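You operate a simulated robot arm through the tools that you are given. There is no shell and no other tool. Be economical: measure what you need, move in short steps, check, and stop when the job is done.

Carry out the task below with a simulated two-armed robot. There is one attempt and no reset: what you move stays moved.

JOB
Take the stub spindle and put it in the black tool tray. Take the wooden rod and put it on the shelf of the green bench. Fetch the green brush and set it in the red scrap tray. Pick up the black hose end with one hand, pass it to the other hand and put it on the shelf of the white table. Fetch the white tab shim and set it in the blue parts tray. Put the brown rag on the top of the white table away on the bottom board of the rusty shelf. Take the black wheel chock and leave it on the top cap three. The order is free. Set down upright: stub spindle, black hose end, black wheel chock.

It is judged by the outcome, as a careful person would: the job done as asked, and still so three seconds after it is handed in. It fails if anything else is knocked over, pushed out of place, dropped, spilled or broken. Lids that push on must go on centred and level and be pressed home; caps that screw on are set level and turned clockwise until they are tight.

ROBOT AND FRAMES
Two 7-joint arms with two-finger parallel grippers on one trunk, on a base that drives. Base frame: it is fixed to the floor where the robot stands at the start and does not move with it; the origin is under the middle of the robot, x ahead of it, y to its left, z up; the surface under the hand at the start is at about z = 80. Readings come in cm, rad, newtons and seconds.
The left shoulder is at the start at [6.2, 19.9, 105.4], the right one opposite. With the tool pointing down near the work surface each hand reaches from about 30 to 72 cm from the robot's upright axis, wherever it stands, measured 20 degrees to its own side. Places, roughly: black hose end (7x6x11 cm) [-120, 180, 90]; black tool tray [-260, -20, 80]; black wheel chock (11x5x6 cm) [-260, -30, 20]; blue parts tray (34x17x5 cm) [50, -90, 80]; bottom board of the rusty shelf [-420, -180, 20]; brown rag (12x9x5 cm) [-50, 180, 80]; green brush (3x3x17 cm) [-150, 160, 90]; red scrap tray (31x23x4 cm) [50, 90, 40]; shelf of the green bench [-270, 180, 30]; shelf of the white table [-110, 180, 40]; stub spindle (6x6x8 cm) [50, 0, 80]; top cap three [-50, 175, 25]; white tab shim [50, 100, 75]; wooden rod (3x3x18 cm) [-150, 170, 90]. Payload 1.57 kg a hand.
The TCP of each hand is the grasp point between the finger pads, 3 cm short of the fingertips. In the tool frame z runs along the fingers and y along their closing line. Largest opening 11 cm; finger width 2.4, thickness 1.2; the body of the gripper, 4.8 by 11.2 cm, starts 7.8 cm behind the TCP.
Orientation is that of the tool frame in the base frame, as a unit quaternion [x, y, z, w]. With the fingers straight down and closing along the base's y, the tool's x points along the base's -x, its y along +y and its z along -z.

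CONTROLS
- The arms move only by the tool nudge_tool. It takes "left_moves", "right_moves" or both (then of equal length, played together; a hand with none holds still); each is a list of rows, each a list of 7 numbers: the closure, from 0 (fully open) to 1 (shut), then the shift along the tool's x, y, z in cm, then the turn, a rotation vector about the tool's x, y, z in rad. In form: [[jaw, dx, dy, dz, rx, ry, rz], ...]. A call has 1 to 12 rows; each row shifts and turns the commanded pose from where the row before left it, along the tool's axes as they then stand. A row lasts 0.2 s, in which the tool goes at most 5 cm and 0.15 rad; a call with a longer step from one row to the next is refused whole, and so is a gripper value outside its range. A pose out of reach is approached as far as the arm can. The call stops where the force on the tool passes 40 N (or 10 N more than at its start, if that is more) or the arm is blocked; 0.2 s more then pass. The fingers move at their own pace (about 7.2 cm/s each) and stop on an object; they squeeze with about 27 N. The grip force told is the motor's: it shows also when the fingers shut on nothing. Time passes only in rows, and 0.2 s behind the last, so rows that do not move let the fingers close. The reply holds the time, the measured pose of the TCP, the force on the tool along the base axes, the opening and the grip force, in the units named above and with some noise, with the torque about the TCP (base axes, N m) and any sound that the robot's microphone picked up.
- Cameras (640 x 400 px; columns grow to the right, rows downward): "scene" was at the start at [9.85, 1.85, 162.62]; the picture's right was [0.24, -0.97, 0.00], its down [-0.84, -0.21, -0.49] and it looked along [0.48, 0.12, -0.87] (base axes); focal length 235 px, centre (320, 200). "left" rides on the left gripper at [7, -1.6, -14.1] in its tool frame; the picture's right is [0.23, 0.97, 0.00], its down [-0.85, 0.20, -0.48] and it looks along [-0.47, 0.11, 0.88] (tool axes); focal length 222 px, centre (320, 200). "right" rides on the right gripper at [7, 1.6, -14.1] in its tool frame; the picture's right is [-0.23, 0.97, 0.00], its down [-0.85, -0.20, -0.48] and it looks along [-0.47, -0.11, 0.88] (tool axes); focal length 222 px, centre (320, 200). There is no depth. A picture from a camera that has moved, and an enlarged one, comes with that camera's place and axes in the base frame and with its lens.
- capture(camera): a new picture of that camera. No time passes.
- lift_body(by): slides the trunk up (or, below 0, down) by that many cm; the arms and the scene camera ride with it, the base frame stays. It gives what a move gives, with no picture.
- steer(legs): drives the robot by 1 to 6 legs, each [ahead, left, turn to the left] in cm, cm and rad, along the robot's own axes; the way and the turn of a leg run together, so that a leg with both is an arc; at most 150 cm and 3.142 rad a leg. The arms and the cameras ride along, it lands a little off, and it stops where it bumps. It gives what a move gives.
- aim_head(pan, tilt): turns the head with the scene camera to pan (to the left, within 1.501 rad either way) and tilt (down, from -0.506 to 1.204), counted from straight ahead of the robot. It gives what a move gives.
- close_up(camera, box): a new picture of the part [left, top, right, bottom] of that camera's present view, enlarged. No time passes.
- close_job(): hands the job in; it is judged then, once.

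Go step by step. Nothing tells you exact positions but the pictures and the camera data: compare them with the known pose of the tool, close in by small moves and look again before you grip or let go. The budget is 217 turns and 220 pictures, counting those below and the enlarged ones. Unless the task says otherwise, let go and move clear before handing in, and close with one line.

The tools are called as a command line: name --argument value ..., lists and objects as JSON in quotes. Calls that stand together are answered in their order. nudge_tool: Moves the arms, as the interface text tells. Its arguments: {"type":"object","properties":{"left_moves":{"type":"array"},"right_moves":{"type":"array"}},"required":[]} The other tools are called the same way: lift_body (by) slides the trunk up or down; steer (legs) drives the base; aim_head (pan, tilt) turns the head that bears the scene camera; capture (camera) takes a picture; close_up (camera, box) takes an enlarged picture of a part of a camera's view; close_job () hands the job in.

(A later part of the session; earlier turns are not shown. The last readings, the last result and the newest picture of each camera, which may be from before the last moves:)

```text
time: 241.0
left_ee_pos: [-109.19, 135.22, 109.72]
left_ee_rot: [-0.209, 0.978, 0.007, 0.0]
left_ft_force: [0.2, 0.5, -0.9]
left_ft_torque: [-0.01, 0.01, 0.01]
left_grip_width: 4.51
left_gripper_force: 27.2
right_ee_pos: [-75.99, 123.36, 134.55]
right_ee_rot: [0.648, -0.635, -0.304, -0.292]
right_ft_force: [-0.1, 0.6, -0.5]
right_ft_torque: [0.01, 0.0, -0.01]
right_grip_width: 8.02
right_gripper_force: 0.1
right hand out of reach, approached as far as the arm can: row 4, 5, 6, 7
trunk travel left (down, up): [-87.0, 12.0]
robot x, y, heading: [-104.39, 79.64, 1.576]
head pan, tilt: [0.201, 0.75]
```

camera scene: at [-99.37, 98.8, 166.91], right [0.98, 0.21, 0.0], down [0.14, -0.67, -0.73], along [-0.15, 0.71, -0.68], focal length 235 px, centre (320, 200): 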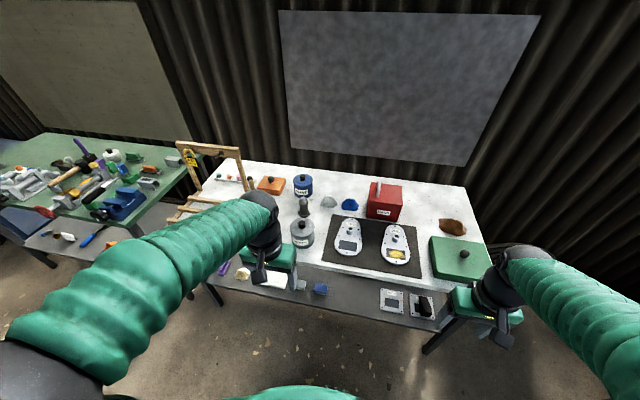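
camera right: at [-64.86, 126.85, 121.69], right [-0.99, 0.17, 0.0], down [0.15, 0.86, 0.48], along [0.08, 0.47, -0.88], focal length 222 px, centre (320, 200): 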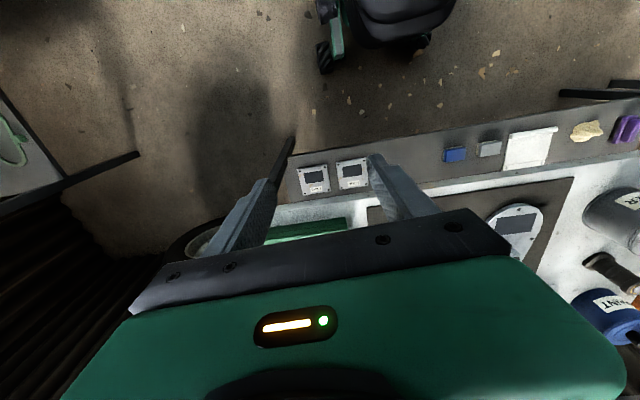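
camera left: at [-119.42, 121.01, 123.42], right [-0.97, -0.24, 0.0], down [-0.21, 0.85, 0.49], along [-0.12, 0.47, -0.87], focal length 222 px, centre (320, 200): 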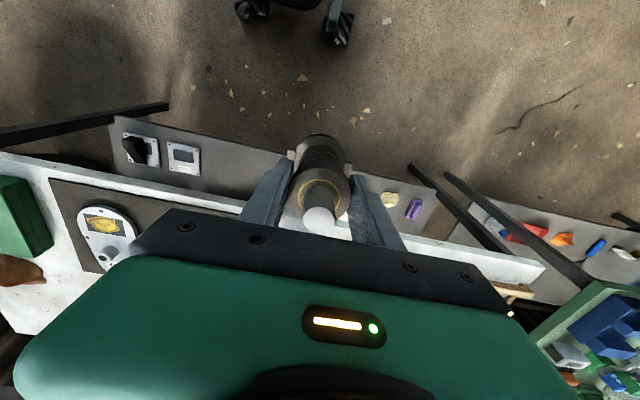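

nudge_tool --right_moves '[[0.27, 2.33, 2.33, 1.53, 0, 0, 0], [0.27, 2.33, 2.33, 1.53, 0, 0, 0], [0.27, 2.33, 2.33, 1.53, 0, 0, 0], [0.27, 2.33, 2.33, 1.53, 0, 0, 0], [0.27, 2.33, 2.33, 1.53, 0, 0, 0], [0.27, 2.33, 2.33, 1.53, 0, 0, 0], [0.27, 0, 0, 0, 0, 0, 0]]'

aim_head --pan -0.1 --tilt 0.9

capture --camera "scene"

```text
time: 242.8
left_ee_pos: [-108.97, 135.22, 109.88]
left_ee_rot: [-0.209, 0.978, 0.01, 0.0]
left_ft_force: [-0.3, 0.2, -1.2]
left_ft_torque: [0.02, -0.01, -0.02]
left_grip_width: 4.51
left_gripper_force: 26.8
right_ee_pos: [-86.97, 130.73, 124.41]
right_ee_rot: [-0.581, 0.659, 0.368, 0.305]
right_ft_force: [0.2, 0.3, -0.3]
right_ft_torque: [0.02, 0.01, 0.0]
right_grip_width: 7.99
right_gripper_force: 0.0
right hand out of reach, approached as far as the arm can: row 1, 2, 3, 4, 5
trunk travel left (down, up): [-87.0, 12.0]
robot x, y, heading: [-104.54, 79.42, 1.579]
head pan, tilt: [0.201, 0.75]
stopped in row 7 (right hand): the arm was blocked; the commanded pose is now the measured one
```

```text
time: 243.6
left_ee_pos: [-109.37, 135.31, 109.83]
left_ee_rot: [-0.21, 0.978, 0.008, 0.001]
left_ft_force: [0.0, 0.6, -2.4]
left_ft_torque: [0.0, 0.03, -0.03]
left_grip_width: 4.54
left_gripper_force: 27.1
right_ee_pos: [-87.55, 130.76, 124.33]
right_ee_rot: [-0.584, 0.657, 0.369, 0.302]
right_ft_force: [-0.8, 0.3, 0.7]
right_ft_torque: [0.0, -0.01, 0.01]
right_grip_width: 8.04
right_gripper_force: 0.0
trunk travel left (down, up): [-87.0, 12.0]
robot x, y, heading: [-104.0, 79.73, 1.575]
head pan, tilt: [-0.099, 0.901]
```

```text
104 pictures are left
camera scene: at [-103.41, 90.69, 185.72], right [1.0, -0.09, 0.0], down [-0.07, -0.78, -0.62], along [0.06, 0.62, -0.79], focal length 235 px, centre (320, 200)
```

scene: 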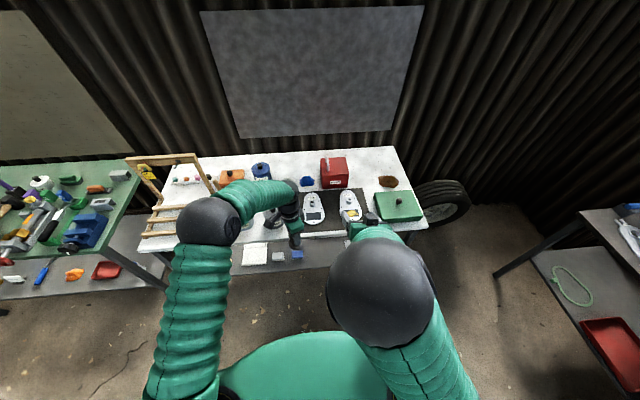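

nudge_tool --right_moves '[[0.27, 1.9, -0.3, 2.2, 0, 0, 0], [0.27, 1.9, -0.3, 2.2, 0, 0, 0], [0.27, 1.9, -0.3, 2.2, 0, 0, 0], [0.27, 1.9, -0.3, 2.2, 0, 0, 0], [0.27, 1.9, -0.3, 2.2, 0, 0, 0], [0.27, 0, 0, 0, 0, 0, 0]]' --left_moves '[[1, -0.8, 1.8, 0, 0, 0, 0], [1, -0.8, 1.8, 0, 0, 0, 0], [1, -0.8, 1.8, 0, 0, 0, 0], [1, 0, 0, 0, 0, 0, 0], [1, 0, 0, 0, 0, 0, 0], [1, 0, 0, 0, 0, 0, 0]]'

capture --camera "scene"

```text
time: 244.1
left_ee_pos: [-109.27, 137.68, 109.67]
left_ee_rot: [-0.21, 0.978, 0.009, 0.001]
left_ft_force: [-0.2, 1.0, -0.7]
left_ft_torque: [0.0, 0.0, -0.01]
left_grip_width: 4.5
left_gripper_force: 27.0
right_ee_pos: [-90.75, 133.38, 127.58]
right_ee_rot: [-0.524, 0.658, 0.47, 0.267]
right_ft_force: [1.2, -0.9, 0.1]
right_ft_torque: [-0.01, -0.01, -0.01]
right_grip_width: 8.03
right_gripper_force: 0.0
trunk travel left (down, up): [-87.0, 12.0]
robot x, y, heading: [-104.28, 79.28, 1.574]
head pan, tilt: [-0.099, 0.901]
stopped in row 2 (right hand): the arm was blocked; the commanded pose is now the measured one
```

```text
103 pictures are left
camera scene: at [-103.66, 90.94, 185.6], right [1.0, -0.09, 0.0], down [-0.07, -0.78, -0.62], along [0.06, 0.62, -0.79], focal length 235 px, centre (320, 200)
```

scene: 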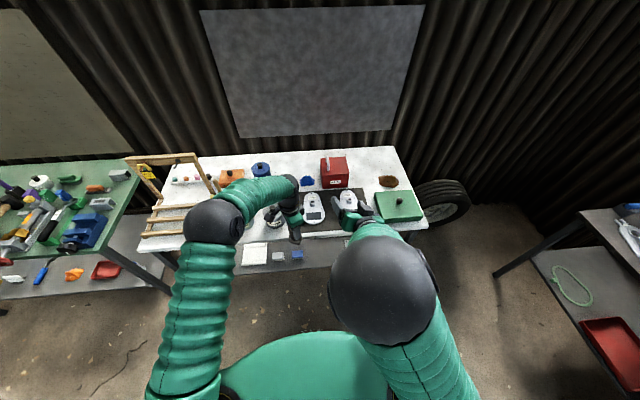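

The right wrist won't pitch that way here. I'll return it to pointing down, and instead turn it a quarter so it can tilt inward from the right side.

nudge_tool --right_moves '[[0.27, 0, -2, -2, 0.0378, 0.138, -0.025], [0.27, 0, -2, -2, 0.0378, 0.138, -0.025], [0.27, 0, -2, -2, 0.0378, 0.138, -0.025], [0.27, 0, -2, 0, 0.0378, 0.138, -0.025], [0.27, 0, -2, 0, 0.0378, 0.138, -0.025], [0.27, 0, -2, 0, 0.0378, 0.138, -0.025], [0.27, 0, -2, 0, 0.0378, 0.138, -0.025], [0.27, 0, 0, 0, 0.0378, 0.138, -0.025], [0.27, 0, -2, 2, 0, 0, 0], [0.27, 0, -2, 2, 0, 0, 0], [0.27, 0, 0, 2, 0, 0, 0], [0.27, 0, 0, 0, 0, 0, 0]]' --left_moves '[[1, 0, 0, 0, 0, 0, -0.145], [1, 0, 0, 0, 0, 0, -0.145], [1, 0, 0, 0, 0, 0, -0.145], [1, 0, 0, 0, 0, 0, -0.145], [1, 0, 0, 0, 0, 0, -0.145], [1, 0, 0, 0, 0, 0, -0.145], [1, 0, 0, 0, 0, 0, -0.145], [1, 0, 0, 0, 0, 0, -0.145], [1, 0, 1, 0, 0, 0, 0], [1, 0, 1, 0, 0, 0, 0], [1, 0, 1, 0, 0, 0, 0], [1, 0, 0, 0, 0, 0, 0]]'

```text
time: 246.7
left_ee_pos: [-112.14, 137.79, 109.86]
left_ee_rot: [0.712, -0.703, -0.007, -0.006]
left_ft_force: [0.5, 0.1, -1.5]
left_ft_torque: [-0.01, 0.0, 0.03]
left_grip_width: 4.51
left_gripper_force: 27.1
right_ee_pos: [-72.23, 127.82, 121.78]
right_ee_rot: [0.71, -0.704, 0.005, -0.001]
right_ft_force: [-0.1, -1.0, 0.0]
right_ft_torque: [0.04, -0.04, 0.0]
right_grip_width: 8.04
right_gripper_force: 0.0
trunk travel left (down, up): [-87.0, 12.0]
robot x, y, heading: [-104.11, 79.54, 1.577]
head pan, tilt: [-0.099, 0.901]
```

nudge_tool --right_moves '[[0.27, 0, 0, 0.5, 0, 0, -0.143], [0.27, 0, 0, 0.5, 0, 0, -0.143], [0.27, 0, 0, 0.5, 0, 0, -0.143], [0.27, 0, 0, 0.5, 0, 0, -0.143], [0.27, 0, 0, 0.5, 0, 0, -0.143], [0.27, 0, 0, 0.5, 0, 0, -0.143], [0.27, 0, 0, 0.5, 0, 0, -0.143], [0.27, 0, 0, 0.5, 0, 0, -0.143], [0.27, 0, 0, 0.5, 0, 0, -0.143], [0.27, 0, 0, 0.5, 0, 0, -0.143], [0.27, 0, 0, 0.5, 0, 0, -0.143], [0.27, 0, 0, 0, 0, 0, 0]]'

nudge_tool --right_moves '[[0.27, 0, 0, 0.5, 0, -0.14, 0], [0.27, 0, 0, 0.5, 0, -0.14, 0], [0.27, 0, 0, 0.5, 0, -0.14, 0], [0.27, 0, 0, 0.5, 0, -0.14, 0], [0.27, 0, 0, 0, 0, -0.14, 0], [0.27, 0, 0, 0, 0, -0.14, 0], [0.27, 0, 0, 0, 0, 0, 0]]'

```text
time: 249.3
left_ee_pos: [-112.05, 137.71, 109.83]
left_ee_rot: [0.71, -0.704, -0.007, -0.005]
left_ft_force: [-0.7, 0.0, -1.4]
left_ft_torque: [-0.04, 0.02, -0.02]
left_grip_width: 4.53
left_gripper_force: 27.4
right_ee_pos: [-72.36, 127.8, 116.29]
right_ee_rot: [1.0, 0.006, 0.003, 0.003]
right_ft_force: [-0.1, -0.6, 0.0]
right_ft_torque: [-0.01, -0.04, -0.04]
right_grip_width: 8.02
right_gripper_force: 0.0
trunk travel left (down, up): [-87.0, 12.0]
robot x, y, heading: [-104.25, 79.68, 1.579]
head pan, tilt: [-0.099, 0.901]
```

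```text
time: 250.9
left_ee_pos: [-112.12, 137.6, 109.73]
left_ee_rot: [0.711, -0.703, -0.007, -0.006]
left_ft_force: [-0.2, 0.4, -1.0]
left_ft_torque: [0.04, -0.02, -0.02]
left_grip_width: 4.48
left_gripper_force: 27.0
right_ee_pos: [-72.5, 127.72, 114.34]
right_ee_rot: [0.914, 0.004, -0.406, 0.005]
right_ft_force: [-1.0, 0.2, 0.1]
right_ft_torque: [0.03, 0.0, 0.0]
right_grip_width: 7.99
right_gripper_force: 0.1
trunk travel left (down, up): [-87.0, 12.0]
robot x, y, heading: [-104.32, 79.8, 1.574]
head pan, tilt: [-0.099, 0.901]
```

The sideways tilt works. I'm bringing the right hand to the approach point beside the hose end.

nudge_tool --right_moves '[[0.27, 0, 0, 0, 0, -0.14, 0], [0.27, -2.04, -1.41, 3.1, 0, 0, 0], [0.27, -2.04, -1.41, 3.1, 0, 0, 0], [0.27, -2.04, -1.41, 3.1, 0, 0, 0], [0.27, -2.04, -1.41, 3.1, 0, 0, 0], [0.27, -2.04, -1.41, 3.1, 0, 0, 0], [0.27, -2.04, -1.41, 3.1, 0, 0, 0], [0.27, -2.04, -1.41, 3.1, 0, 0, 0], [0.27, 0, 0, 0, 0, 0, 0]]'

capture --camera "right"

capture --camera "left"

```text
time: 252.9
left_ee_pos: [-112.24, 137.61, 109.8]
left_ee_rot: [0.711, -0.703, -0.006, -0.006]
left_ft_force: [-0.7, -0.1, -0.8]
left_ft_torque: [0.01, -0.01, -0.03]
left_grip_width: 4.51
left_gripper_force: 26.6
right_ee_pos: [-99.09, 137.35, 113.92]
right_ee_rot: [0.884, 0.003, -0.467, 0.005]
right_ft_force: [0.2, 0.0, 0.9]
right_ft_torque: [0.01, -0.02, 0.0]
right_grip_width: 8.05
right_gripper_force: 0.2
trunk travel left (down, up): [-87.0, 12.0]
robot x, y, heading: [-104.14, 79.78, 1.579]
head pan, tilt: [-0.099, 0.901]
```

```text
102 pictures are left
camera right: at [-83.5, 135.94, 116.01], right [-0.12, -0.97, 0.19], down [-0.09, 0.2, 0.97], along [-0.99, 0.1, -0.11], focal length 222 px, centre (320, 200)
```

right: 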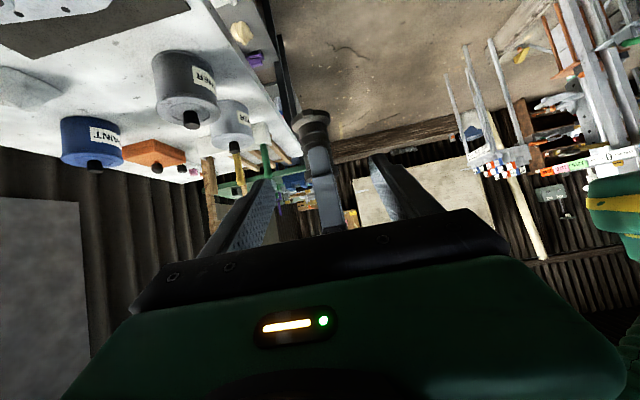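

```text
101 pictures are left
camera left: at [-110.44, 130.26, 123.88], right [-0.97, -0.24, 0.0], down [-0.21, 0.84, 0.49], along [-0.12, 0.48, -0.87], focal length 222 px, centre (320, 200)
```

left: 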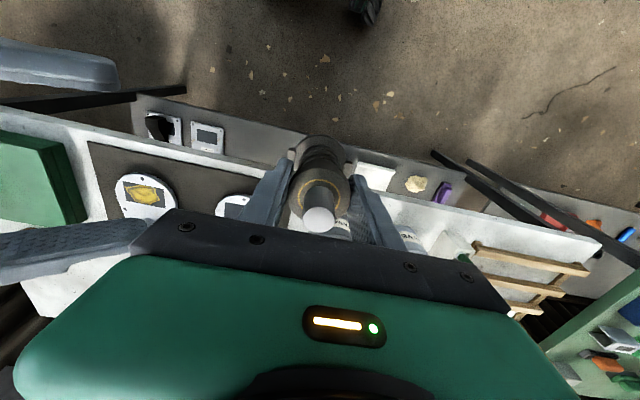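

nudge_tool --right_moves '[[0.27, 0, -0.1, 3.6, 0, 0, 0], [0.27, 0, -0.1, 3.6, 0, 0, 0], [0.27, 0, 0, 3.6, 0, 0, 0], [0.27, 0, 0, 3.6, 0, 0, 0], [0.27, 0, 0, 0, 0, 0, 0]]'

capture --camera "right"

capture --camera "left"

```text
time: 254.1
left_ee_pos: [-112.07, 137.64, 109.76]
left_ee_rot: [0.711, -0.703, -0.007, -0.005]
left_ft_force: [-1.7, 0.7, -1.4]
left_ft_torque: [-0.03, -0.03, 0.0]
left_grip_width: 4.54
left_gripper_force: 27.0
right_ee_pos: [-110.74, 137.63, 105.39]
right_ee_rot: [0.884, 0.003, -0.468, 0.005]
right_ft_force: [1.0, -1.0, 0.0]
right_ft_torque: [-0.01, -0.02, 0.02]
right_grip_width: 8.03
right_gripper_force: 0.0
trunk travel left (down, up): [-87.0, 12.0]
robot x, y, heading: [-104.38, 80.03, 1.577]
head pan, tilt: [-0.099, 0.901]
```

```text
100 pictures are left
camera right: at [-95.2, 136.15, 107.53], right [-0.12, -0.97, 0.19], down [-0.09, 0.2, 0.97], along [-0.99, 0.1, -0.11], focal length 222 px, centre (320, 200)
```

right: 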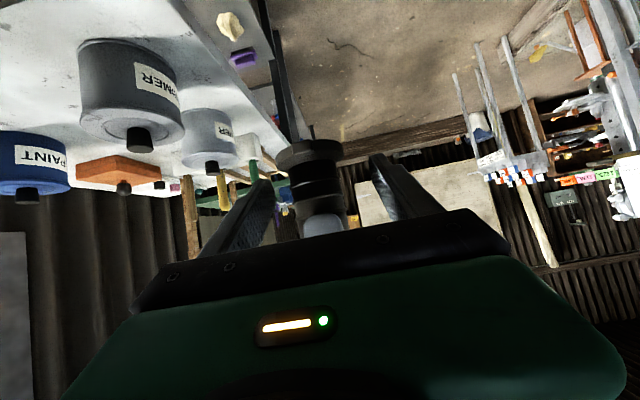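

```text
99 pictures are left
camera left: at [-110.37, 130.29, 123.86], right [-0.97, -0.24, 0.0], down [-0.21, 0.84, 0.49], along [-0.12, 0.48, -0.87], focal length 222 px, centre (320, 200)
```

left: 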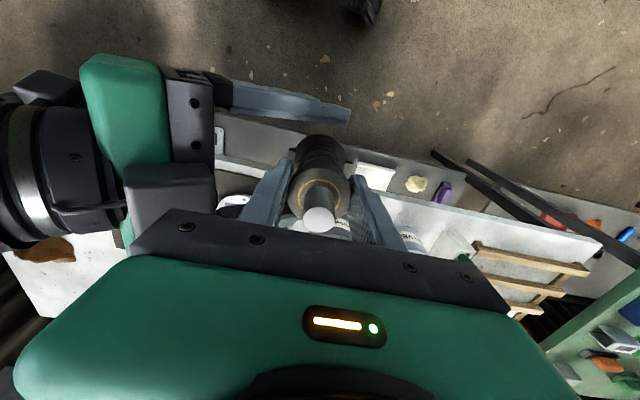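

nudge_tool --right_moves '[[0.5, 0, 0, 0, 0, 0, 0], [0.8, 0, 0, 0, 0, 0, 0], [1, 0, 0, 0, 0, 0, 0], [1, 0, 0, 0, 0, 0, 0], [1, 0, 0, 0, 0, 0, 0]]'

close_up --camera "right" --box '[200, 110, 440, 260]'

```text
time: 255.3
left_ee_pos: [-112.08, 137.44, 109.77]
left_ee_rot: [0.711, -0.704, -0.006, -0.005]
left_ft_force: [5.2, -23.4, 6.0]
left_ft_torque: [-0.15, -0.03, -0.07]
left_grip_width: 4.57
left_gripper_force: 26.8
right_ee_pos: [-110.62, 137.84, 105.47]
right_ee_rot: [0.884, 0.001, -0.467, 0.003]
right_ft_force: [-4.8, 23.3, -4.9]
right_ft_torque: [-0.86, -0.28, -0.29]
right_grip_width: 3.7
right_gripper_force: 26.9
trunk travel left (down, up): [-87.0, 12.0]
robot x, y, heading: [-104.46, 79.54, 1.572]
head pan, tilt: [-0.099, 0.901]
```

```text
2.67 times, centred on (320, 185) of right
camera zoom: at [-95.11, 136.23, 107.58], right [-0.12, -0.97, 0.19], down [-0.09, 0.2, 0.98], along [-0.99, 0.1, -0.11], focal length 592 px, centre (320, 240)
```

zoom: 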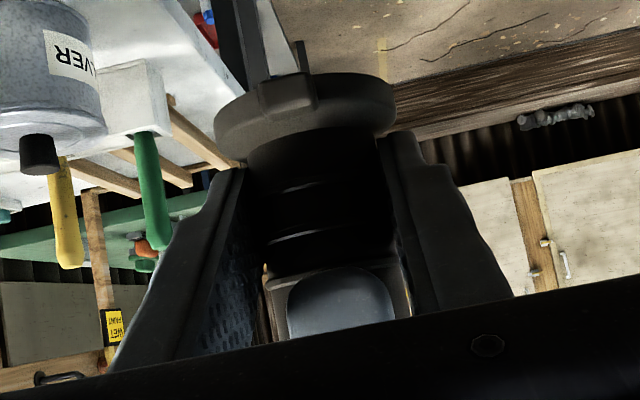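

The right hand holds it too. I'm opening the left and lifting it away.

nudge_tool --left_moves '[[0.8, 0, 0, 0, 0, 0, 0], [0.5, 0, 0, 0, 0, 0, 0], [0.3, 0, 0, 0, 0, 0, 0], [0.3, 0, 0, -2, 0, 0, 0], [0.3, 0, 0, -4, 0, 0, 0], [0.3, 0, 0, -4, 0, 0, 0], [0.3, 0, 4, -2, 0, 0, 0], [0.3, 0, 4.5, 0, 0, 0, 0], [0.3, 0, 4.5, 0, 0, 0, 0]]'

capture --camera "left"

capture --camera "right"

```text
time: 257.3
left_ee_pos: [-125.52, 137.6, 122.07]
left_ee_rot: [0.711, -0.704, -0.006, -0.007]
left_ft_force: [0.1, -0.7, 0.0]
left_ft_torque: [0.0, -0.01, -0.01]
left_grip_width: 7.71
left_gripper_force: 0.1
right_ee_pos: [-111.12, 137.58, 105.43]
right_ee_rot: [0.885, 0.003, -0.466, 0.005]
right_ft_force: [0.3, -0.5, -0.2]
right_ft_torque: [0.0, -0.03, -0.01]
right_grip_width: 3.65
right_gripper_force: 27.5
trunk travel left (down, up): [-87.0, 12.0]
robot x, y, heading: [-104.03, 79.44, 1.577]
head pan, tilt: [-0.099, 0.901]
```

```text
97 pictures are left
camera left: at [-123.77, 130.1, 136.16], right [-0.97, -0.24, -0.01], down [-0.21, 0.84, 0.49], along [-0.11, 0.48, -0.87], focal length 222 px, centre (320, 200)
```

left: 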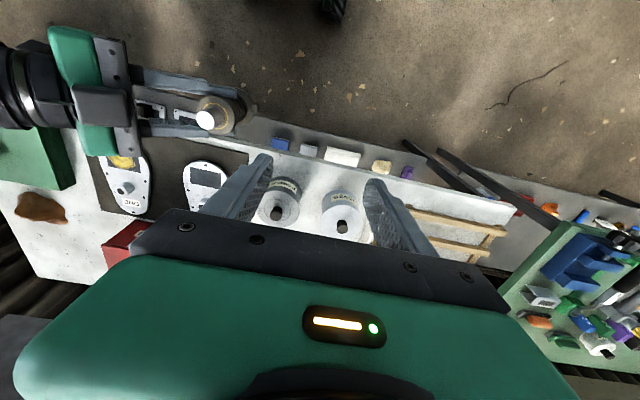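

```text
96 pictures are left
camera right: at [-95.47, 136.12, 107.58], right [-0.12, -0.97, 0.19], down [-0.09, 0.2, 0.97], along [-0.99, 0.1, -0.11], focal length 222 px, centre (320, 200)
```

right: 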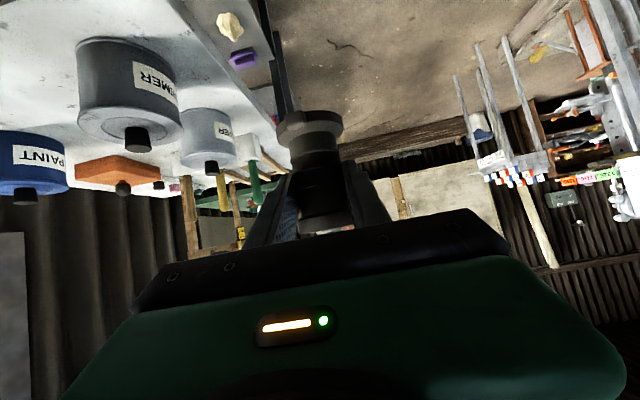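

Hand-over done. Next is the shelf; let me check the right arm's shape before going under the table.

aim_head --pan -0.4 --tilt 0.8

capture --camera "scene"

```text
time: 258.1
left_ee_pos: [-125.15, 137.54, 122.1]
left_ee_rot: [0.711, -0.703, -0.006, -0.007]
left_ft_force: [-0.3, 0.8, 0.8]
left_ft_torque: [0.01, -0.01, 0.06]
left_grip_width: 7.7
left_gripper_force: 0.1
right_ee_pos: [-110.93, 137.53, 105.44]
right_ee_rot: [0.884, 0.003, -0.468, 0.005]
right_ft_force: [0.3, -0.7, -0.9]
right_ft_torque: [-0.01, -0.04, -0.04]
right_grip_width: 3.65
right_gripper_force: 27.1
trunk travel left (down, up): [-87.0, 12.0]
robot x, y, heading: [-104.29, 79.82, 1.575]
head pan, tilt: [-0.4, 0.799]
```

```text
95 pictures are left
camera scene: at [-101.17, 90.71, 186.48], right [0.92, -0.38, 0.0], down [-0.27, -0.66, -0.69], along [0.27, 0.64, -0.72], focal length 235 px, centre (320, 200)
```

scene: 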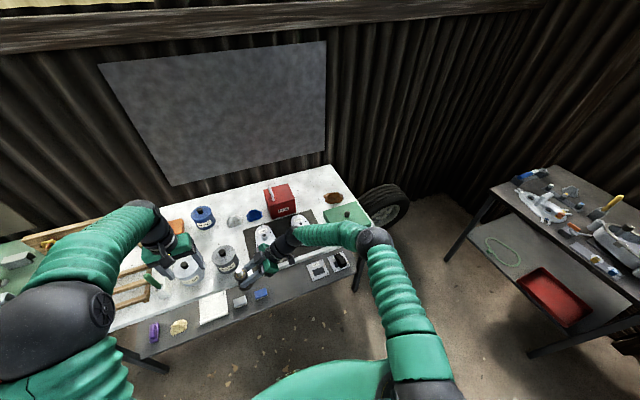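

The arm is level, so lowering will fit. I'm tucking the left hand back, lowering the trunk, then driving in so the hose end comes over a free spot of the shelf at about (-101,157).

nudge_tool --left_moves '[[0.3, 4.5, 0, 0, 0, 0, 0], [0.3, 4.5, 0, 0, 0, 0, 0], [0.3, 4.5, 0, 0, 0, 0, 0], [0.3, 4.5, 1, 0, 0, 0, 0], [0.3, 4, 1, 0, 0, 0, 0]]'

lift_body --by -40

lift_body --by -22

steer --legs '[[0, -11.1, 0]]'

aim_head --pan -0.1 --tilt 0.7

capture --camera "scene"

```text
time: 259.3
left_ee_pos: [-126.76, 114.96, 121.58]
left_ee_rot: [0.711, -0.703, -0.007, -0.007]
left_ft_force: [0.7, -1.2, -0.6]
left_ft_torque: [0.01, 0.0, 0.02]
left_grip_width: 7.71
left_gripper_force: 0.2
right_ee_pos: [-110.81, 137.36, 105.56]
right_ee_rot: [0.884, 0.003, -0.468, 0.004]
right_ft_force: [-0.2, -0.1, 0.4]
right_ft_torque: [0.01, -0.03, 0.01]
right_grip_width: 3.64
right_gripper_force: 26.8
trunk travel left (down, up): [-87.0, 12.0]
robot x, y, heading: [-104.55, 79.34, 1.578]
head pan, tilt: [-0.4, 0.799]
```

```text
time: 263.1
left_ee_pos: [-126.71, 115.32, 81.42]
left_ee_rot: [0.711, -0.704, -0.006, -0.006]
left_ft_force: [-0.9, 0.8, 1.0]
left_ft_torque: [0.02, 0.02, 0.03]
left_grip_width: 7.69
left_gripper_force: 0.2
right_ee_pos: [-110.83, 137.55, 65.48]
right_ee_rot: [0.884, 0.002, -0.467, 0.004]
right_ft_force: [-0.6, 0.6, 0.4]
right_ft_torque: [0.03, 0.0, -0.01]
right_grip_width: 3.63
right_gripper_force: 26.8
trunk travel left (down, up): [-47.0, 52.0]
robot x, y, heading: [-104.12, 79.53, 1.572]
head pan, tilt: [-0.4, 0.799]
```

```text
time: 265.4
left_ee_pos: [-126.81, 115.26, 59.5]
left_ee_rot: [0.711, -0.703, -0.007, -0.005]
left_ft_force: [-0.8, 0.1, 0.1]
left_ft_torque: [0.0, 0.01, -0.01]
left_grip_width: 7.7
left_gripper_force: 0.0
right_ee_pos: [-110.77, 137.5, 43.32]
right_ee_rot: [0.884, 0.002, -0.467, 0.004]
right_ft_force: [0.2, 0.3, -0.3]
right_ft_torque: [0.02, -0.04, 0.0]
right_grip_width: 3.62
right_gripper_force: 26.7
trunk travel left (down, up): [-25.0, 74.0]
robot x, y, heading: [-104.3, 79.54, 1.576]
head pan, tilt: [-0.4, 0.799]
```

```text
time: 266.6
left_ee_pos: [-115.6, 115.27, 59.42]
left_ee_rot: [0.712, -0.702, -0.007, -0.007]
left_ft_force: [0.3, 0.2, -0.1]
left_ft_torque: [0.05, -0.04, -0.01]
left_grip_width: 7.72
left_gripper_force: 0.0
right_ee_pos: [-99.79, 137.59, 43.45]
right_ee_rot: [0.884, 0.004, -0.467, 0.005]
right_ft_force: [-0.4, 0.0, -0.3]
right_ft_torque: [-0.01, -0.02, 0.03]
right_grip_width: 3.63
right_gripper_force: 26.9
trunk travel left (down, up): [-25.0, 74.0]
robot x, y, heading: [-93.23, 79.72, 1.573]
head pan, tilt: [-0.4, 0.799]
```

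```text
time: 267.4
left_ee_pos: [-115.34, 115.14, 59.54]
left_ee_rot: [0.711, -0.703, -0.008, -0.004]
left_ft_force: [0.1, -0.7, 0.4]
left_ft_torque: [-0.01, 0.03, 0.02]
left_grip_width: 7.7
left_gripper_force: 0.0
right_ee_pos: [-99.53, 137.55, 43.6]
right_ee_rot: [0.884, 0.003, -0.468, 0.004]
right_ft_force: [0.7, -0.7, -0.3]
right_ft_torque: [0.02, -0.03, 0.01]
right_grip_width: 3.67
right_gripper_force: 26.3
trunk travel left (down, up): [-25.0, 74.0]
robot x, y, heading: [-92.93, 79.73, 1.58]
head pan, tilt: [-0.099, 0.7]
```

```text
94 pictures are left
camera scene: at [-91.94, 91.51, 125.31], right [1.0, -0.09, 0.0], down [-0.06, -0.64, -0.76], along [0.07, 0.76, -0.65], focal length 235 px, centre (320, 200)
```

scene: 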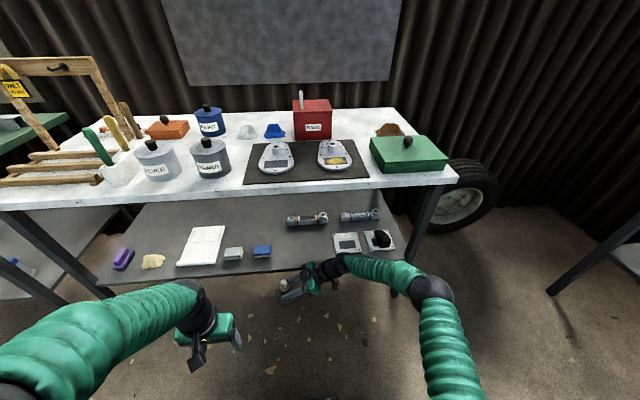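

steer --legs '[[11, 0, 0]]'

nudge_tool --right_moves '[[1, 0, -2.5, 0, 0, 0, 0], [1, 0, -2.5, 0, 0, 0, 0], [1, 0, -2.5, 0, 0, 0, 0], [1, 0, 0, 0, 0, 0, 0]]'

capture --camera "scene"

capture --camera "right"

```text
time: 268.6
left_ee_pos: [-115.4, 126.57, 59.37]
left_ee_rot: [0.71, -0.704, -0.008, -0.006]
left_ft_force: [-0.2, -0.1, 0.3]
left_ft_torque: [-0.04, 0.0, -0.03]
left_grip_width: 7.73
left_gripper_force: 0.0
right_ee_pos: [-99.57, 148.8, 43.4]
right_ee_rot: [0.884, 0.002, -0.468, 0.004]
right_ft_force: [0.4, -0.2, -0.4]
right_ft_torque: [-0.03, -0.02, 0.01]
right_grip_width: 3.63
right_gripper_force: 26.7
trunk travel left (down, up): [-25.0, 74.0]
robot x, y, heading: [-92.97, 90.91, 1.583]
head pan, tilt: [-0.099, 0.7]
```

```text
time: 269.6
left_ee_pos: [-115.56, 126.42, 59.52]
left_ee_rot: [0.711, -0.703, -0.009, -0.006]
left_ft_force: [0.5, -0.4, -0.5]
left_ft_torque: [0.0, 0.02, 0.01]
left_grip_width: 7.71
left_gripper_force: 0.1
right_ee_pos: [-99.4, 156.22, 43.64]
right_ee_rot: [0.884, 0.003, -0.468, 0.004]
right_ft_force: [0.1, 0.0, -0.1]
right_ft_torque: [-0.03, -0.01, 0.01]
right_grip_width: 3.61
right_gripper_force: 27.2
trunk travel left (down, up): [-25.0, 74.0]
robot x, y, heading: [-93.22, 91.04, 1.575]
head pan, tilt: [-0.099, 0.7]
```

```text
93 pictures are left
camera scene: at [-92.3, 102.71, 125.32], right [1.0, -0.09, 0.0], down [-0.06, -0.64, -0.76], along [0.07, 0.76, -0.65], focal length 235 px, centre (320, 200)
```

scene: 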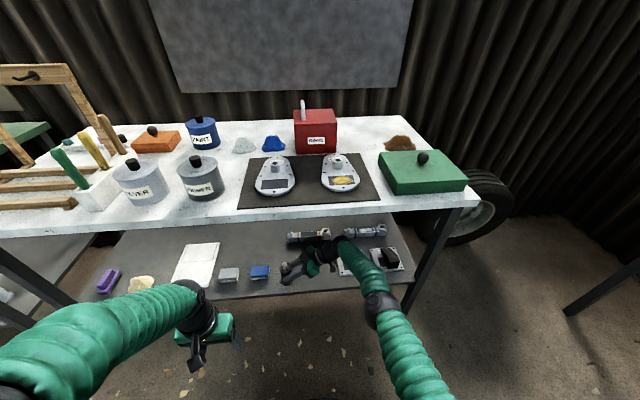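

```text
92 pictures are left
camera right: at [-83.85, 154.74, 45.63], right [-0.12, -0.97, 0.19], down [-0.09, 0.2, 0.98], along [-0.99, 0.1, -0.11], focal length 222 px, centre (320, 200)
```

right: 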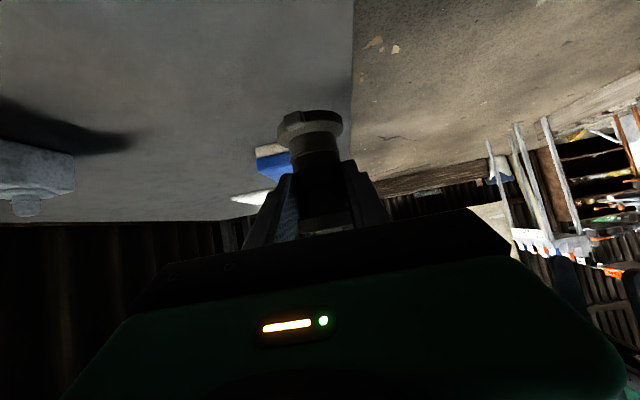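

nudge_tool --right_moves '[[1, 0, -2, 0, 0, 0, 0], [1, 0, -2, 0, 0, 0, 0], [1, 0, 0, 0, 0, 0, 0]]'

lift_body --by -3.5

close_up --camera "scene" --box '[230, 200, 390, 320]'

close_up --camera "right" --box '[200, 70, 440, 220]'

```text
time: 270.4
left_ee_pos: [-115.55, 126.48, 59.52]
left_ee_rot: [0.711, -0.703, -0.008, -0.007]
left_ft_force: [-0.8, -0.6, -0.7]
left_ft_torque: [-0.01, 0.02, 0.01]
left_grip_width: 7.7
left_gripper_force: 0.2
right_ee_pos: [-98.82, 156.46, 43.58]
right_ee_rot: [0.884, 0.003, -0.468, 0.004]
right_ft_force: [0.1, -0.4, 0.1]
right_ft_torque: [0.03, 0.01, 0.0]
right_grip_width: 3.62
right_gripper_force: 27.7
right hand out of reach, approached as far as the arm can: row 1, 2
trunk travel left (down, up): [-25.0, 74.0]
robot x, y, heading: [-93.26, 90.97, 1.577]
head pan, tilt: [-0.099, 0.7]
```

```text
time: 271.2
left_ee_pos: [-115.42, 126.28, 56.1]
left_ee_rot: [0.711, -0.704, -0.01, -0.007]
left_ft_force: [-0.5, -0.1, -0.3]
left_ft_torque: [-0.03, -0.02, -0.04]
left_grip_width: 7.68
left_gripper_force: 0.1
right_ee_pos: [-98.76, 156.45, 40.5]
right_ee_rot: [0.882, 0.003, -0.47, 0.0]
right_ft_force: [-1.3, 4.7, 22.9]
right_ft_torque: [0.11, 0.63, -0.12]
right_grip_width: 3.64
right_gripper_force: 26.9
trunk travel left (down, up): [-21.5, 77.5]
robot x, y, heading: [-93.08, 90.92, 1.576]
head pan, tilt: [-0.099, 0.7]
```

```text
3.33 times, centred on (310, 260) of scene
camera zoom: at [-92.27, 102.32, 121.91], right [1.0, -0.09, 0.0], down [-0.06, -0.64, -0.77], along [0.07, 0.76, -0.64], focal length 784 px, centre (353, 0)
```

zoom: 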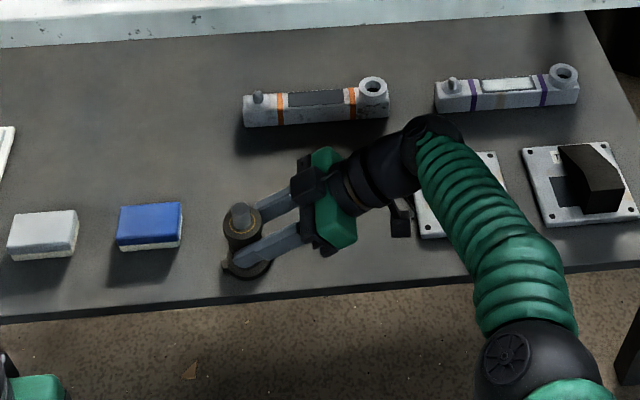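

```text
2.67 times, centred on (320, 145) of right
camera zoom: at [-83.25, 154.93, 42.62], right [-0.12, -0.97, 0.19], down [-0.08, 0.2, 0.98], along [-0.99, 0.1, -0.1], focal length 592 px, centre (320, 347)
```

zoom: 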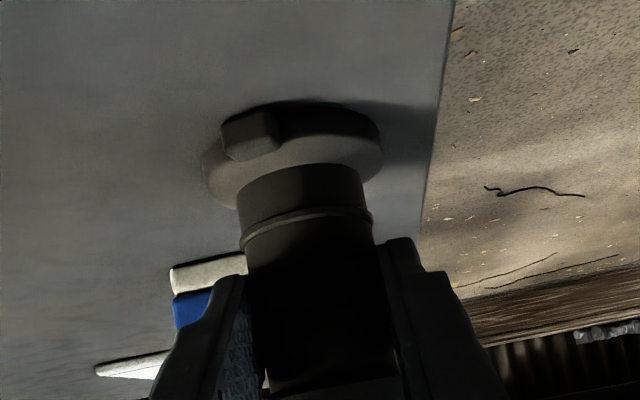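

The hose end stands on the shelf. I'm opening the fingers and sliding the robot right, then back out.

lift_body --by 0.3

nudge_tool --right_moves '[[0.8, 0, 0, 0, 0, 0, 0], [0.5, 0, 0, 0, 0, 0, 0], [0.2, 0, 0, 0, 0, 0, 0], [0.2, 0, 0, 0, 0, 0, 0]]'

close_up --camera "right" --box '[200, 70, 440, 220]'

```text
time: 271.7
left_ee_pos: [-115.49, 126.24, 56.4]
left_ee_rot: [0.711, -0.703, -0.009, -0.007]
left_ft_force: [-0.4, -0.6, 0.2]
left_ft_torque: [0.01, -0.01, 0.01]
left_grip_width: 7.68
left_gripper_force: 0.1
right_ee_pos: [-98.76, 156.36, 40.61]
right_ee_rot: [0.883, 0.004, -0.469, 0.003]
right_ft_force: [-2.3, 7.4, 18.7]
right_ft_torque: [0.33, 0.62, -0.23]
right_grip_width: 3.62
right_gripper_force: 26.4
trunk travel left (down, up): [-21.8, 77.2]
robot x, y, heading: [-93.62, 90.94, 1.574]
head pan, tilt: [-0.099, 0.7]
```

```text
time: 272.7
left_ee_pos: [-115.56, 126.41, 56.21]
left_ee_rot: [0.711, -0.703, -0.008, -0.006]
left_ft_force: [0.3, -0.5, -1.0]
left_ft_torque: [0.01, -0.01, 0.01]
left_grip_width: 7.69
left_gripper_force: 0.0
right_ee_pos: [-98.77, 156.37, 40.34]
right_ee_rot: [0.883, 0.003, -0.469, 0.003]
right_ft_force: [0.0, 1.0, 0.4]
right_ft_torque: [-0.01, -0.01, 0.0]
right_grip_width: 8.82
right_gripper_force: 0.1
trunk travel left (down, up): [-21.8, 77.2]
robot x, y, heading: [-93.31, 90.8, 1.573]
head pan, tilt: [-0.099, 0.7]
```

```text
2.67 times, centred on (320, 145) of right
camera zoom: at [-83.2, 154.93, 42.45], right [-0.12, -0.97, 0.19], down [-0.09, 0.2, 0.98], along [-0.99, 0.1, -0.11], focal length 592 px, centre (320, 347)
```

zoom: 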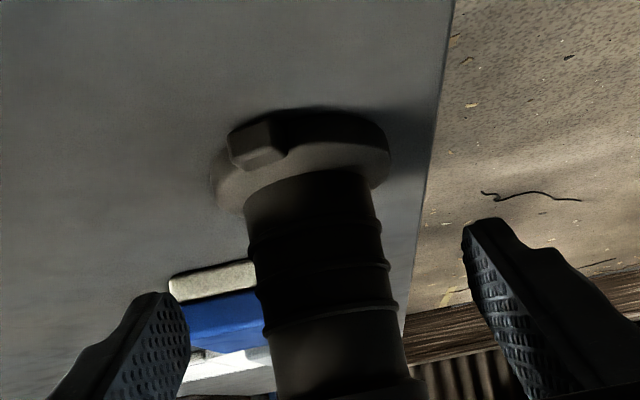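

nudge_tool --right_moves '[[0.2, 0, 0, -2.5, 0, 0, 0], [0.2, 0, 0, -2.5, 0, 0, 0], [0.2, 0, 0, -2.5, 0, 0, 0], [0.2, 0, 0, -2.5, 0, 0, 0], [0.2, 0, 0, 0, 0, 0, 0]]'

close_up --camera "scene" --box '[230, 200, 390, 320]'

```text
time: 273.9
left_ee_pos: [-115.52, 126.44, 56.31]
left_ee_rot: [0.711, -0.704, -0.009, -0.005]
left_ft_force: [0.9, 0.9, 0.5]
left_ft_torque: [0.0, -0.01, 0.01]
left_grip_width: 7.71
left_gripper_force: 0.0
right_ee_pos: [-90.54, 157.71, 45.76]
right_ee_rot: [0.884, 0.004, -0.468, 0.005]
right_ft_force: [0.0, 0.0, 0.3]
right_ft_torque: [-0.03, 0.02, -0.01]
right_grip_width: 8.8
right_gripper_force: 0.1
right hand out of reach, approached as far as the arm can: row 2, 3
trunk travel left (down, up): [-21.8, 77.2]
robot x, y, heading: [-93.14, 91.04, 1.575]
head pan, tilt: [-0.099, 0.7]
```

```text
3.33 times, centred on (310, 260) of scene
camera zoom: at [-92.29, 102.69, 122.12], right [1.0, -0.09, 0.0], down [-0.06, -0.64, -0.76], along [0.07, 0.76, -0.65], focal length 784 px, centre (353, 0)
```

zoom: 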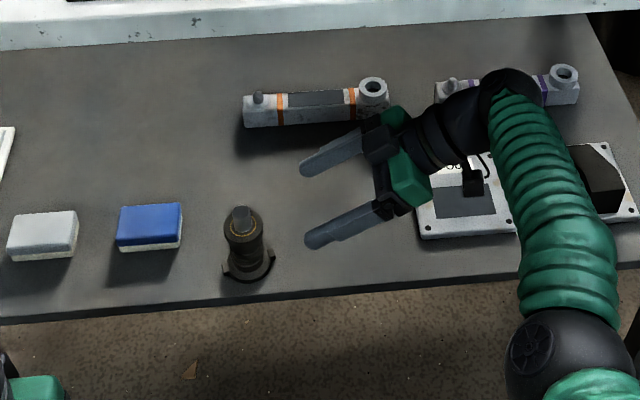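

steer --legs '[[-25, 0, 0]]'

nudge_tool --right_moves '[[0.3, 0, 0, -1, 0, 0.14, 0], [0.3, 0, 0, -1, 0, 0.14, 0], [0.3, 0, 0, -1, 0, 0.14, 0], [0.3, 0, 0, -1, 0, 0.14, 0], [0.3, 0, 3, 0, 0, 0.14, 0], [0.3, 0, 3, 0, 0, 0.14, 0], [0.3, 0, 3, 0, 0, 0.14, 0]]'

lift_body --by 40

lift_body --by 25

nudge_tool --right_moves '[[0.3, 0, 2, 0, 0, 0, 0.143], [0.3, 0, 2, 0, 0, 0, 0.143], [0.3, 0, 0, 0, 0, 0, 0.143], [0.3, 0, 0, 0, 0, 0, 0.143], [0.3, 0, 0, 0, 0, 0, 0.143], [0.3, 0, 0, 0, 0, 0, 0.143], [0.3, 0, 0, 0, 0, 0, 0.143], [0.3, 0, 0, 0, 0, 0, 0.143], [0.3, 0, 0, 0, 0, 0, 0.143], [0.3, 0, -2, 0, 0, 0, 0.143], [0.3, 0, -2, 0, 0, 0, 0.143], [0.3, 0, -2, 0, 0, 0, 0]]'

```text
time: 275.8
left_ee_pos: [-115.23, 101.47, 56.33]
left_ee_rot: [0.709, -0.705, -0.009, -0.007]
left_ft_force: [0.5, 0.3, 0.6]
left_ft_torque: [0.01, -0.03, 0.01]
left_grip_width: 7.71
left_gripper_force: 0.1
right_ee_pos: [-90.18, 132.66, 45.7]
right_ee_rot: [0.884, 0.002, -0.467, 0.003]
right_ft_force: [0.1, -0.2, 0.5]
right_ft_torque: [0.0, -0.01, -0.02]
right_grip_width: 8.81
right_gripper_force: 0.1
trunk travel left (down, up): [-21.8, 77.2]
robot x, y, heading: [-92.96, 66.31, 1.568]
head pan, tilt: [-0.099, 0.7]
```

```text
time: 277.4
left_ee_pos: [-115.33, 101.45, 56.56]
left_ee_rot: [0.708, -0.706, -0.009, -0.008]
left_ft_force: [-0.3, 0.8, -0.1]
left_ft_torque: [0.02, -0.01, 0.0]
left_grip_width: 7.72
left_gripper_force: 0.2
right_ee_pos: [-88.55, 132.22, 48.61]
right_ee_rot: [1.0, 0.002, 0.004, 0.002]
right_ft_force: [-1.0, 0.6, 0.5]
right_ft_torque: [0.03, -0.01, -0.03]
right_grip_width: 7.7
right_gripper_force: 0.2
right hand out of reach, approached as far as the arm can: row 1, 2, 5, 6, 7
trunk travel left (down, up): [-21.8, 77.2]
robot x, y, heading: [-93.03, 65.93, 1.572]
head pan, tilt: [-0.099, 0.7]
```

```text
time: 281.2
left_ee_pos: [-115.5, 101.42, 96.41]
left_ee_rot: [0.709, -0.705, -0.008, -0.007]
left_ft_force: [-0.2, 0.3, 0.1]
left_ft_torque: [0.03, -0.03, 0.0]
left_grip_width: 7.7
left_gripper_force: 0.1
right_ee_pos: [-88.68, 132.28, 88.51]
right_ee_rot: [1.0, 0.003, 0.003, 0.003]
right_ft_force: [-0.3, 0.2, 0.1]
right_ft_torque: [-0.01, 0.0, 0.01]
right_grip_width: 7.7
right_gripper_force: 0.1
trunk travel left (down, up): [-61.8, 37.2]
robot x, y, heading: [-93.34, 65.62, 1.567]
head pan, tilt: [-0.099, 0.7]
```

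```text
time: 283.8
left_ee_pos: [-115.33, 101.44, 121.39]
left_ee_rot: [0.708, -0.706, -0.009, -0.008]
left_ft_force: [-0.7, 0.4, 0.0]
left_ft_torque: [0.03, -0.02, -0.04]
left_grip_width: 7.69
left_gripper_force: 0.0
right_ee_pos: [-88.6, 132.34, 113.58]
right_ee_rot: [1.0, 0.003, 0.003, 0.002]
right_ft_force: [0.3, 0.3, 0.7]
right_ft_torque: [-0.01, 0.0, -0.01]
right_grip_width: 7.7
right_gripper_force: 0.2
trunk travel left (down, up): [-86.8, 12.2]
robot x, y, heading: [-93.15, 66.06, 1.568]
head pan, tilt: [-0.099, 0.7]
```

```text
time: 286.4
left_ee_pos: [-115.32, 101.53, 121.41]
left_ee_rot: [0.709, -0.705, -0.009, -0.006]
left_ft_force: [-0.2, -0.7, 0.3]
left_ft_torque: [0.0, 0.0, 0.0]
left_grip_width: 7.72
left_gripper_force: 0.1
right_ee_pos: [-83.98, 133.24, 113.6]
right_ee_rot: [0.708, -0.707, 0.005, 0.0]
right_ft_force: [0.4, 0.1, 0.6]
right_ft_torque: [0.0, -0.02, 0.0]
right_grip_width: 7.68
right_gripper_force: 0.0
right hand out of reach, approached as far as the arm can: row 1, 2
trunk travel left (down, up): [-86.8, 12.2]
robot x, y, heading: [-93.34, 66.04, 1.572]
head pan, tilt: [-0.099, 0.7]
```

nudge_tool --right_moves '[[0.3, 4, -2, 0, 0, 0, 0], [0.3, 4, -2, 0, 0, 0, 0], [0.3, 4, -2, 0, 0, 0, 0], [0.3, 4, -2, 0, 0, 0, 0], [0.3, 4, -2, 0, 0, 0, 0], [0.3, 4, -2, 0, 0, 0, 0], [0.3, 0, 0, 0, 0, 0, 0]]'

aim_head --pan 0.1 --tilt 0.7

capture --camera "scene"

```text
time: 288.0
left_ee_pos: [-115.16, 101.47, 121.38]
left_ee_rot: [0.709, -0.705, -0.01, -0.006]
left_ft_force: [-0.5, -0.5, -0.3]
left_ft_torque: [0.0, -0.02, -0.04]
left_grip_width: 7.72
left_gripper_force: 0.2
right_ee_pos: [-73.93, 134.18, 114.1]
right_ee_rot: [0.708, -0.706, 0.005, 0.001]
right_ft_force: [0.0, -0.1, 0.3]
right_ft_torque: [0.0, 0.0, 0.03]
right_grip_width: 7.71
right_gripper_force: 0.0
right hand out of reach, approached as far as the arm can: row 1, 2, 3, 4, 5, 6
trunk travel left (down, up): [-86.8, 12.2]
robot x, y, heading: [-93.13, 65.62, 1.571]
head pan, tilt: [-0.099, 0.7]
```

```text
time: 288.7
left_ee_pos: [-115.23, 101.51, 121.32]
left_ee_rot: [0.709, -0.705, -0.009, -0.007]
left_ft_force: [-0.2, -0.2, -0.5]
left_ft_torque: [0.03, -0.03, -0.01]
left_grip_width: 7.71
left_gripper_force: 0.1
right_ee_pos: [-73.87, 134.13, 114.04]
right_ee_rot: [0.708, -0.706, 0.006, 0.0]
right_ft_force: [0.2, 0.0, -0.1]
right_ft_torque: [0.02, -0.03, 0.0]
right_grip_width: 7.71
right_gripper_force: 0.1
trunk travel left (down, up): [-86.8, 12.2]
robot x, y, heading: [-92.89, 65.92, 1.566]
head pan, tilt: [0.099, 0.7]
```

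```text
87 pictures are left
camera scene: at [-93.85, 77.9, 187.12], right [1.0, 0.1, 0.0], down [0.06, -0.64, -0.76], along [-0.08, 0.76, -0.65], focal length 235 px, centre (320, 200)
```

scene: 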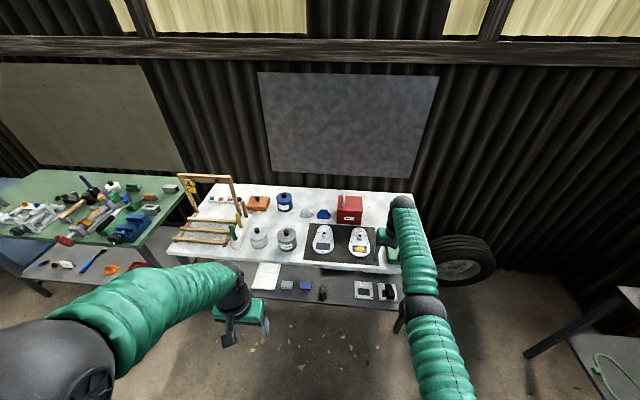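

nudge_tool --right_moves '[[0.3, 1, -4, 2, 0, 0, 0], [0.3, 1, -4, 2, 0, 0, 0], [0.3, 1, -4, 2, 0, 0, 0], [0.3, 1, -4, 2, 0, 0, 0], [0.3, 1, -4, 2, 0, 0, 0], [0.3, 1, -4, 2, 0, 0, 0], [0.3, 3, 2, 3, 0, 0, 0], [0.3, 3, 2, 3, 0, 0, 0], [0.3, 3, 2, 3, 0, 0, 0], [0.3, 3, 2, 3, 0, 0, 0]]'

```text
time: 290.9
left_ee_pos: [-115.11, 101.44, 121.39]
left_ee_rot: [0.709, -0.705, -0.009, -0.006]
left_ft_force: [0.1, -0.1, -0.4]
left_ft_torque: [-0.02, -0.01, -0.02]
left_grip_width: 7.7
left_gripper_force: 0.0
right_ee_pos: [-54.13, 125.47, 87.55]
right_ee_rot: [0.709, -0.705, 0.004, 0.0]
right_ft_force: [-1.2, 0.0, -0.1]
right_ft_torque: [-0.01, 0.01, -0.02]
right_grip_width: 7.71
right_gripper_force: 0.0
right hand out of reach, approached as far as the arm can: row 1, 2, 6, 7, 8, 9, 10
trunk travel left (down, up): [-86.8, 12.2]
robot x, y, heading: [-93.38, 65.83, 1.572]
head pan, tilt: [0.099, 0.7]
```

nudge_tool --right_moves '[[0.3, 0, -3, -1, 0, 0, 0], [0.3, 0, -3, -1, 0, 0, 0], [0.3, 1, -3, 0, 0, 0, 0], [0.3, 2, -3, 0, 0, 0, 0], [0.3, 3, -2, 0, 0, 0, 0], [0.3, 4, 0, 0, 0, 0, 0], [0.3, 4, 1, 0, 0, 0, 0], [0.3, 4, 1, 0, 0, 0, 0], [0.3, 4, 1, 0, 0, 0, 0], [0.3, 0, 0, 0, 0, 0, 0]]'

```text
time: 293.1
left_ee_pos: [-115.08, 101.52, 121.3]
left_ee_rot: [0.709, -0.705, -0.009, -0.006]
left_ft_force: [1.1, -1.1, 0.6]
left_ft_torque: [0.01, 0.03, 0.01]
left_grip_width: 7.71
left_gripper_force: 0.0
right_ee_pos: [-35.62, 112.48, 84.13]
right_ee_rot: [0.708, -0.706, 0.004, 0.001]
right_ft_force: [0.0, 0.1, -0.3]
right_ft_torque: [0.0, -0.03, 0.0]
right_grip_width: 7.71
right_gripper_force: 0.1
right hand out of reach, approached as far as the arm can: row 2, 3, 5, 6, 7, 8, 9
trunk travel left (down, up): [-86.8, 12.2]
robot x, y, heading: [-93.0, 65.96, 1.567]
head pan, tilt: [0.099, 0.7]
```

nudge_tool --right_moves '[[0.3, 2, 2, 0, 0, -0.14, 0], [0.3, 2, 2, 0, 0, -0.14, 0], [0.3, 2, 2, 0, 0, -0.14, 0], [0.3, 2, 2, 0, 0, -0.14, 0], [0.3, 2, 2, 0, 0, -0.14, 0], [0.3, 2, 2, 0, 0, 0.14, 0], [0.3, 2, 2, 0, 0, 0.14, 0], [0.3, 2, 2, 0, 0, 0.14, 0], [0.3, 2, 2, 0, 0, 0.14, 0], [0.3, 2, 2, 0, 0, 0.14, 0], [0.3, 0, 0, 0, 0, 0, 0]]'

nudge_tool --right_moves '[[0.3, 2, 3, 0, 0, 0, 0], [0.3, 2, 3, 0, 0, 0, 0], [0.3, 2, 3, 0, 0, 0, 0], [0.3, 2, 3, 0, 0, 0, 0], [0.3, 0, 0, 0, 0, 0, 0]]'

```text
time: 295.3
left_ee_pos: [-115.13, 101.53, 121.43]
left_ee_rot: [0.709, -0.705, -0.01, -0.006]
left_ft_force: [-0.4, -0.1, 0.7]
left_ft_torque: [-0.01, -0.01, 0.0]
left_grip_width: 7.7
left_gripper_force: 0.1
right_ee_pos: [-36.86, 110.35, 74.55]
right_ee_rot: [-0.7, 0.71, 0.004, 0.083]
right_ft_force: [0.1, -0.2, -0.2]
right_ft_torque: [0.03, 0.0, 0.02]
right_grip_width: 7.7
right_gripper_force: 0.0
right hand out of reach, approached as far as the arm can: row 1, 2, 3, 4, 5, 6, 7, 8, 9
trunk travel left (down, up): [-86.8, 12.2]
robot x, y, heading: [-92.9, 65.87, 1.571]
head pan, tilt: [0.099, 0.7]
stopped in row 11 (right hand): the arm was blocked; the commanded pose is now the measured one
```

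```text
time: 296.3
left_ee_pos: [-115.33, 101.26, 121.44]
left_ee_rot: [0.709, -0.705, -0.011, -0.007]
left_ft_force: [-0.1, 0.1, 0.6]
left_ft_torque: [0.02, 0.01, 0.04]
left_grip_width: 7.71
left_gripper_force: 0.0
right_ee_pos: [-34.18, 113.19, 75.69]
right_ee_rot: [-0.666, 0.728, 0.008, 0.165]
right_ft_force: [0.1, 0.2, -0.2]
right_ft_torque: [0.01, -0.02, 0.01]
right_grip_width: 7.71
right_gripper_force: 0.1
right hand out of reach, approached as far as the arm can: row 1, 2, 3, 4
trunk travel left (down, up): [-86.8, 12.2]
robot x, y, heading: [-93.41, 65.92, 1.573]
head pan, tilt: [0.099, 0.7]
stopped in row 4 (right hand): the arm was blocked; the commanded pose is now the measured one
```

aim_head --pan -0.6 --tilt 0.8

capture --camera "scene"

```text
time: 297.4
left_ee_pos: [-115.22, 101.32, 121.43]
left_ee_rot: [0.709, -0.705, -0.01, -0.008]
left_ft_force: [0.6, 1.0, -0.4]
left_ft_torque: [-0.04, 0.0, -0.03]
left_grip_width: 7.7
left_gripper_force: 0.0
right_ee_pos: [-34.25, 113.35, 75.74]
right_ee_rot: [-0.666, 0.727, 0.009, 0.165]
right_ft_force: [0.6, -0.1, 0.3]
right_ft_torque: [-0.01, 0.02, 0.02]
right_grip_width: 7.73
right_gripper_force: 0.0
trunk travel left (down, up): [-86.8, 12.2]
robot x, y, heading: [-93.05, 65.68, 1.572]
head pan, tilt: [-0.6, 0.799]
```

```text
86 pictures are left
camera scene: at [-88.2, 75.98, 186.3], right [0.83, -0.56, 0.0], down [-0.41, -0.59, -0.7], along [0.39, 0.57, -0.72], focal length 235 px, centre (320, 200)
```

scene: 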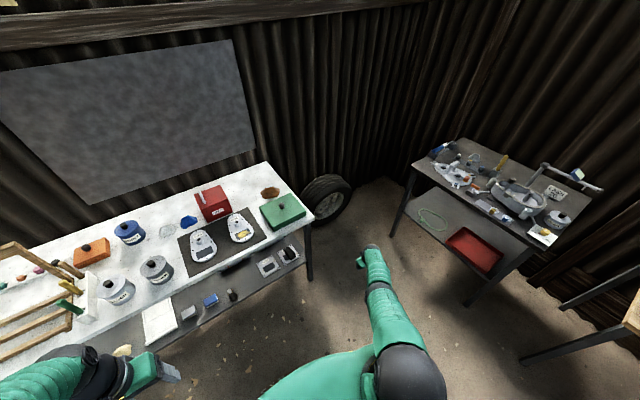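

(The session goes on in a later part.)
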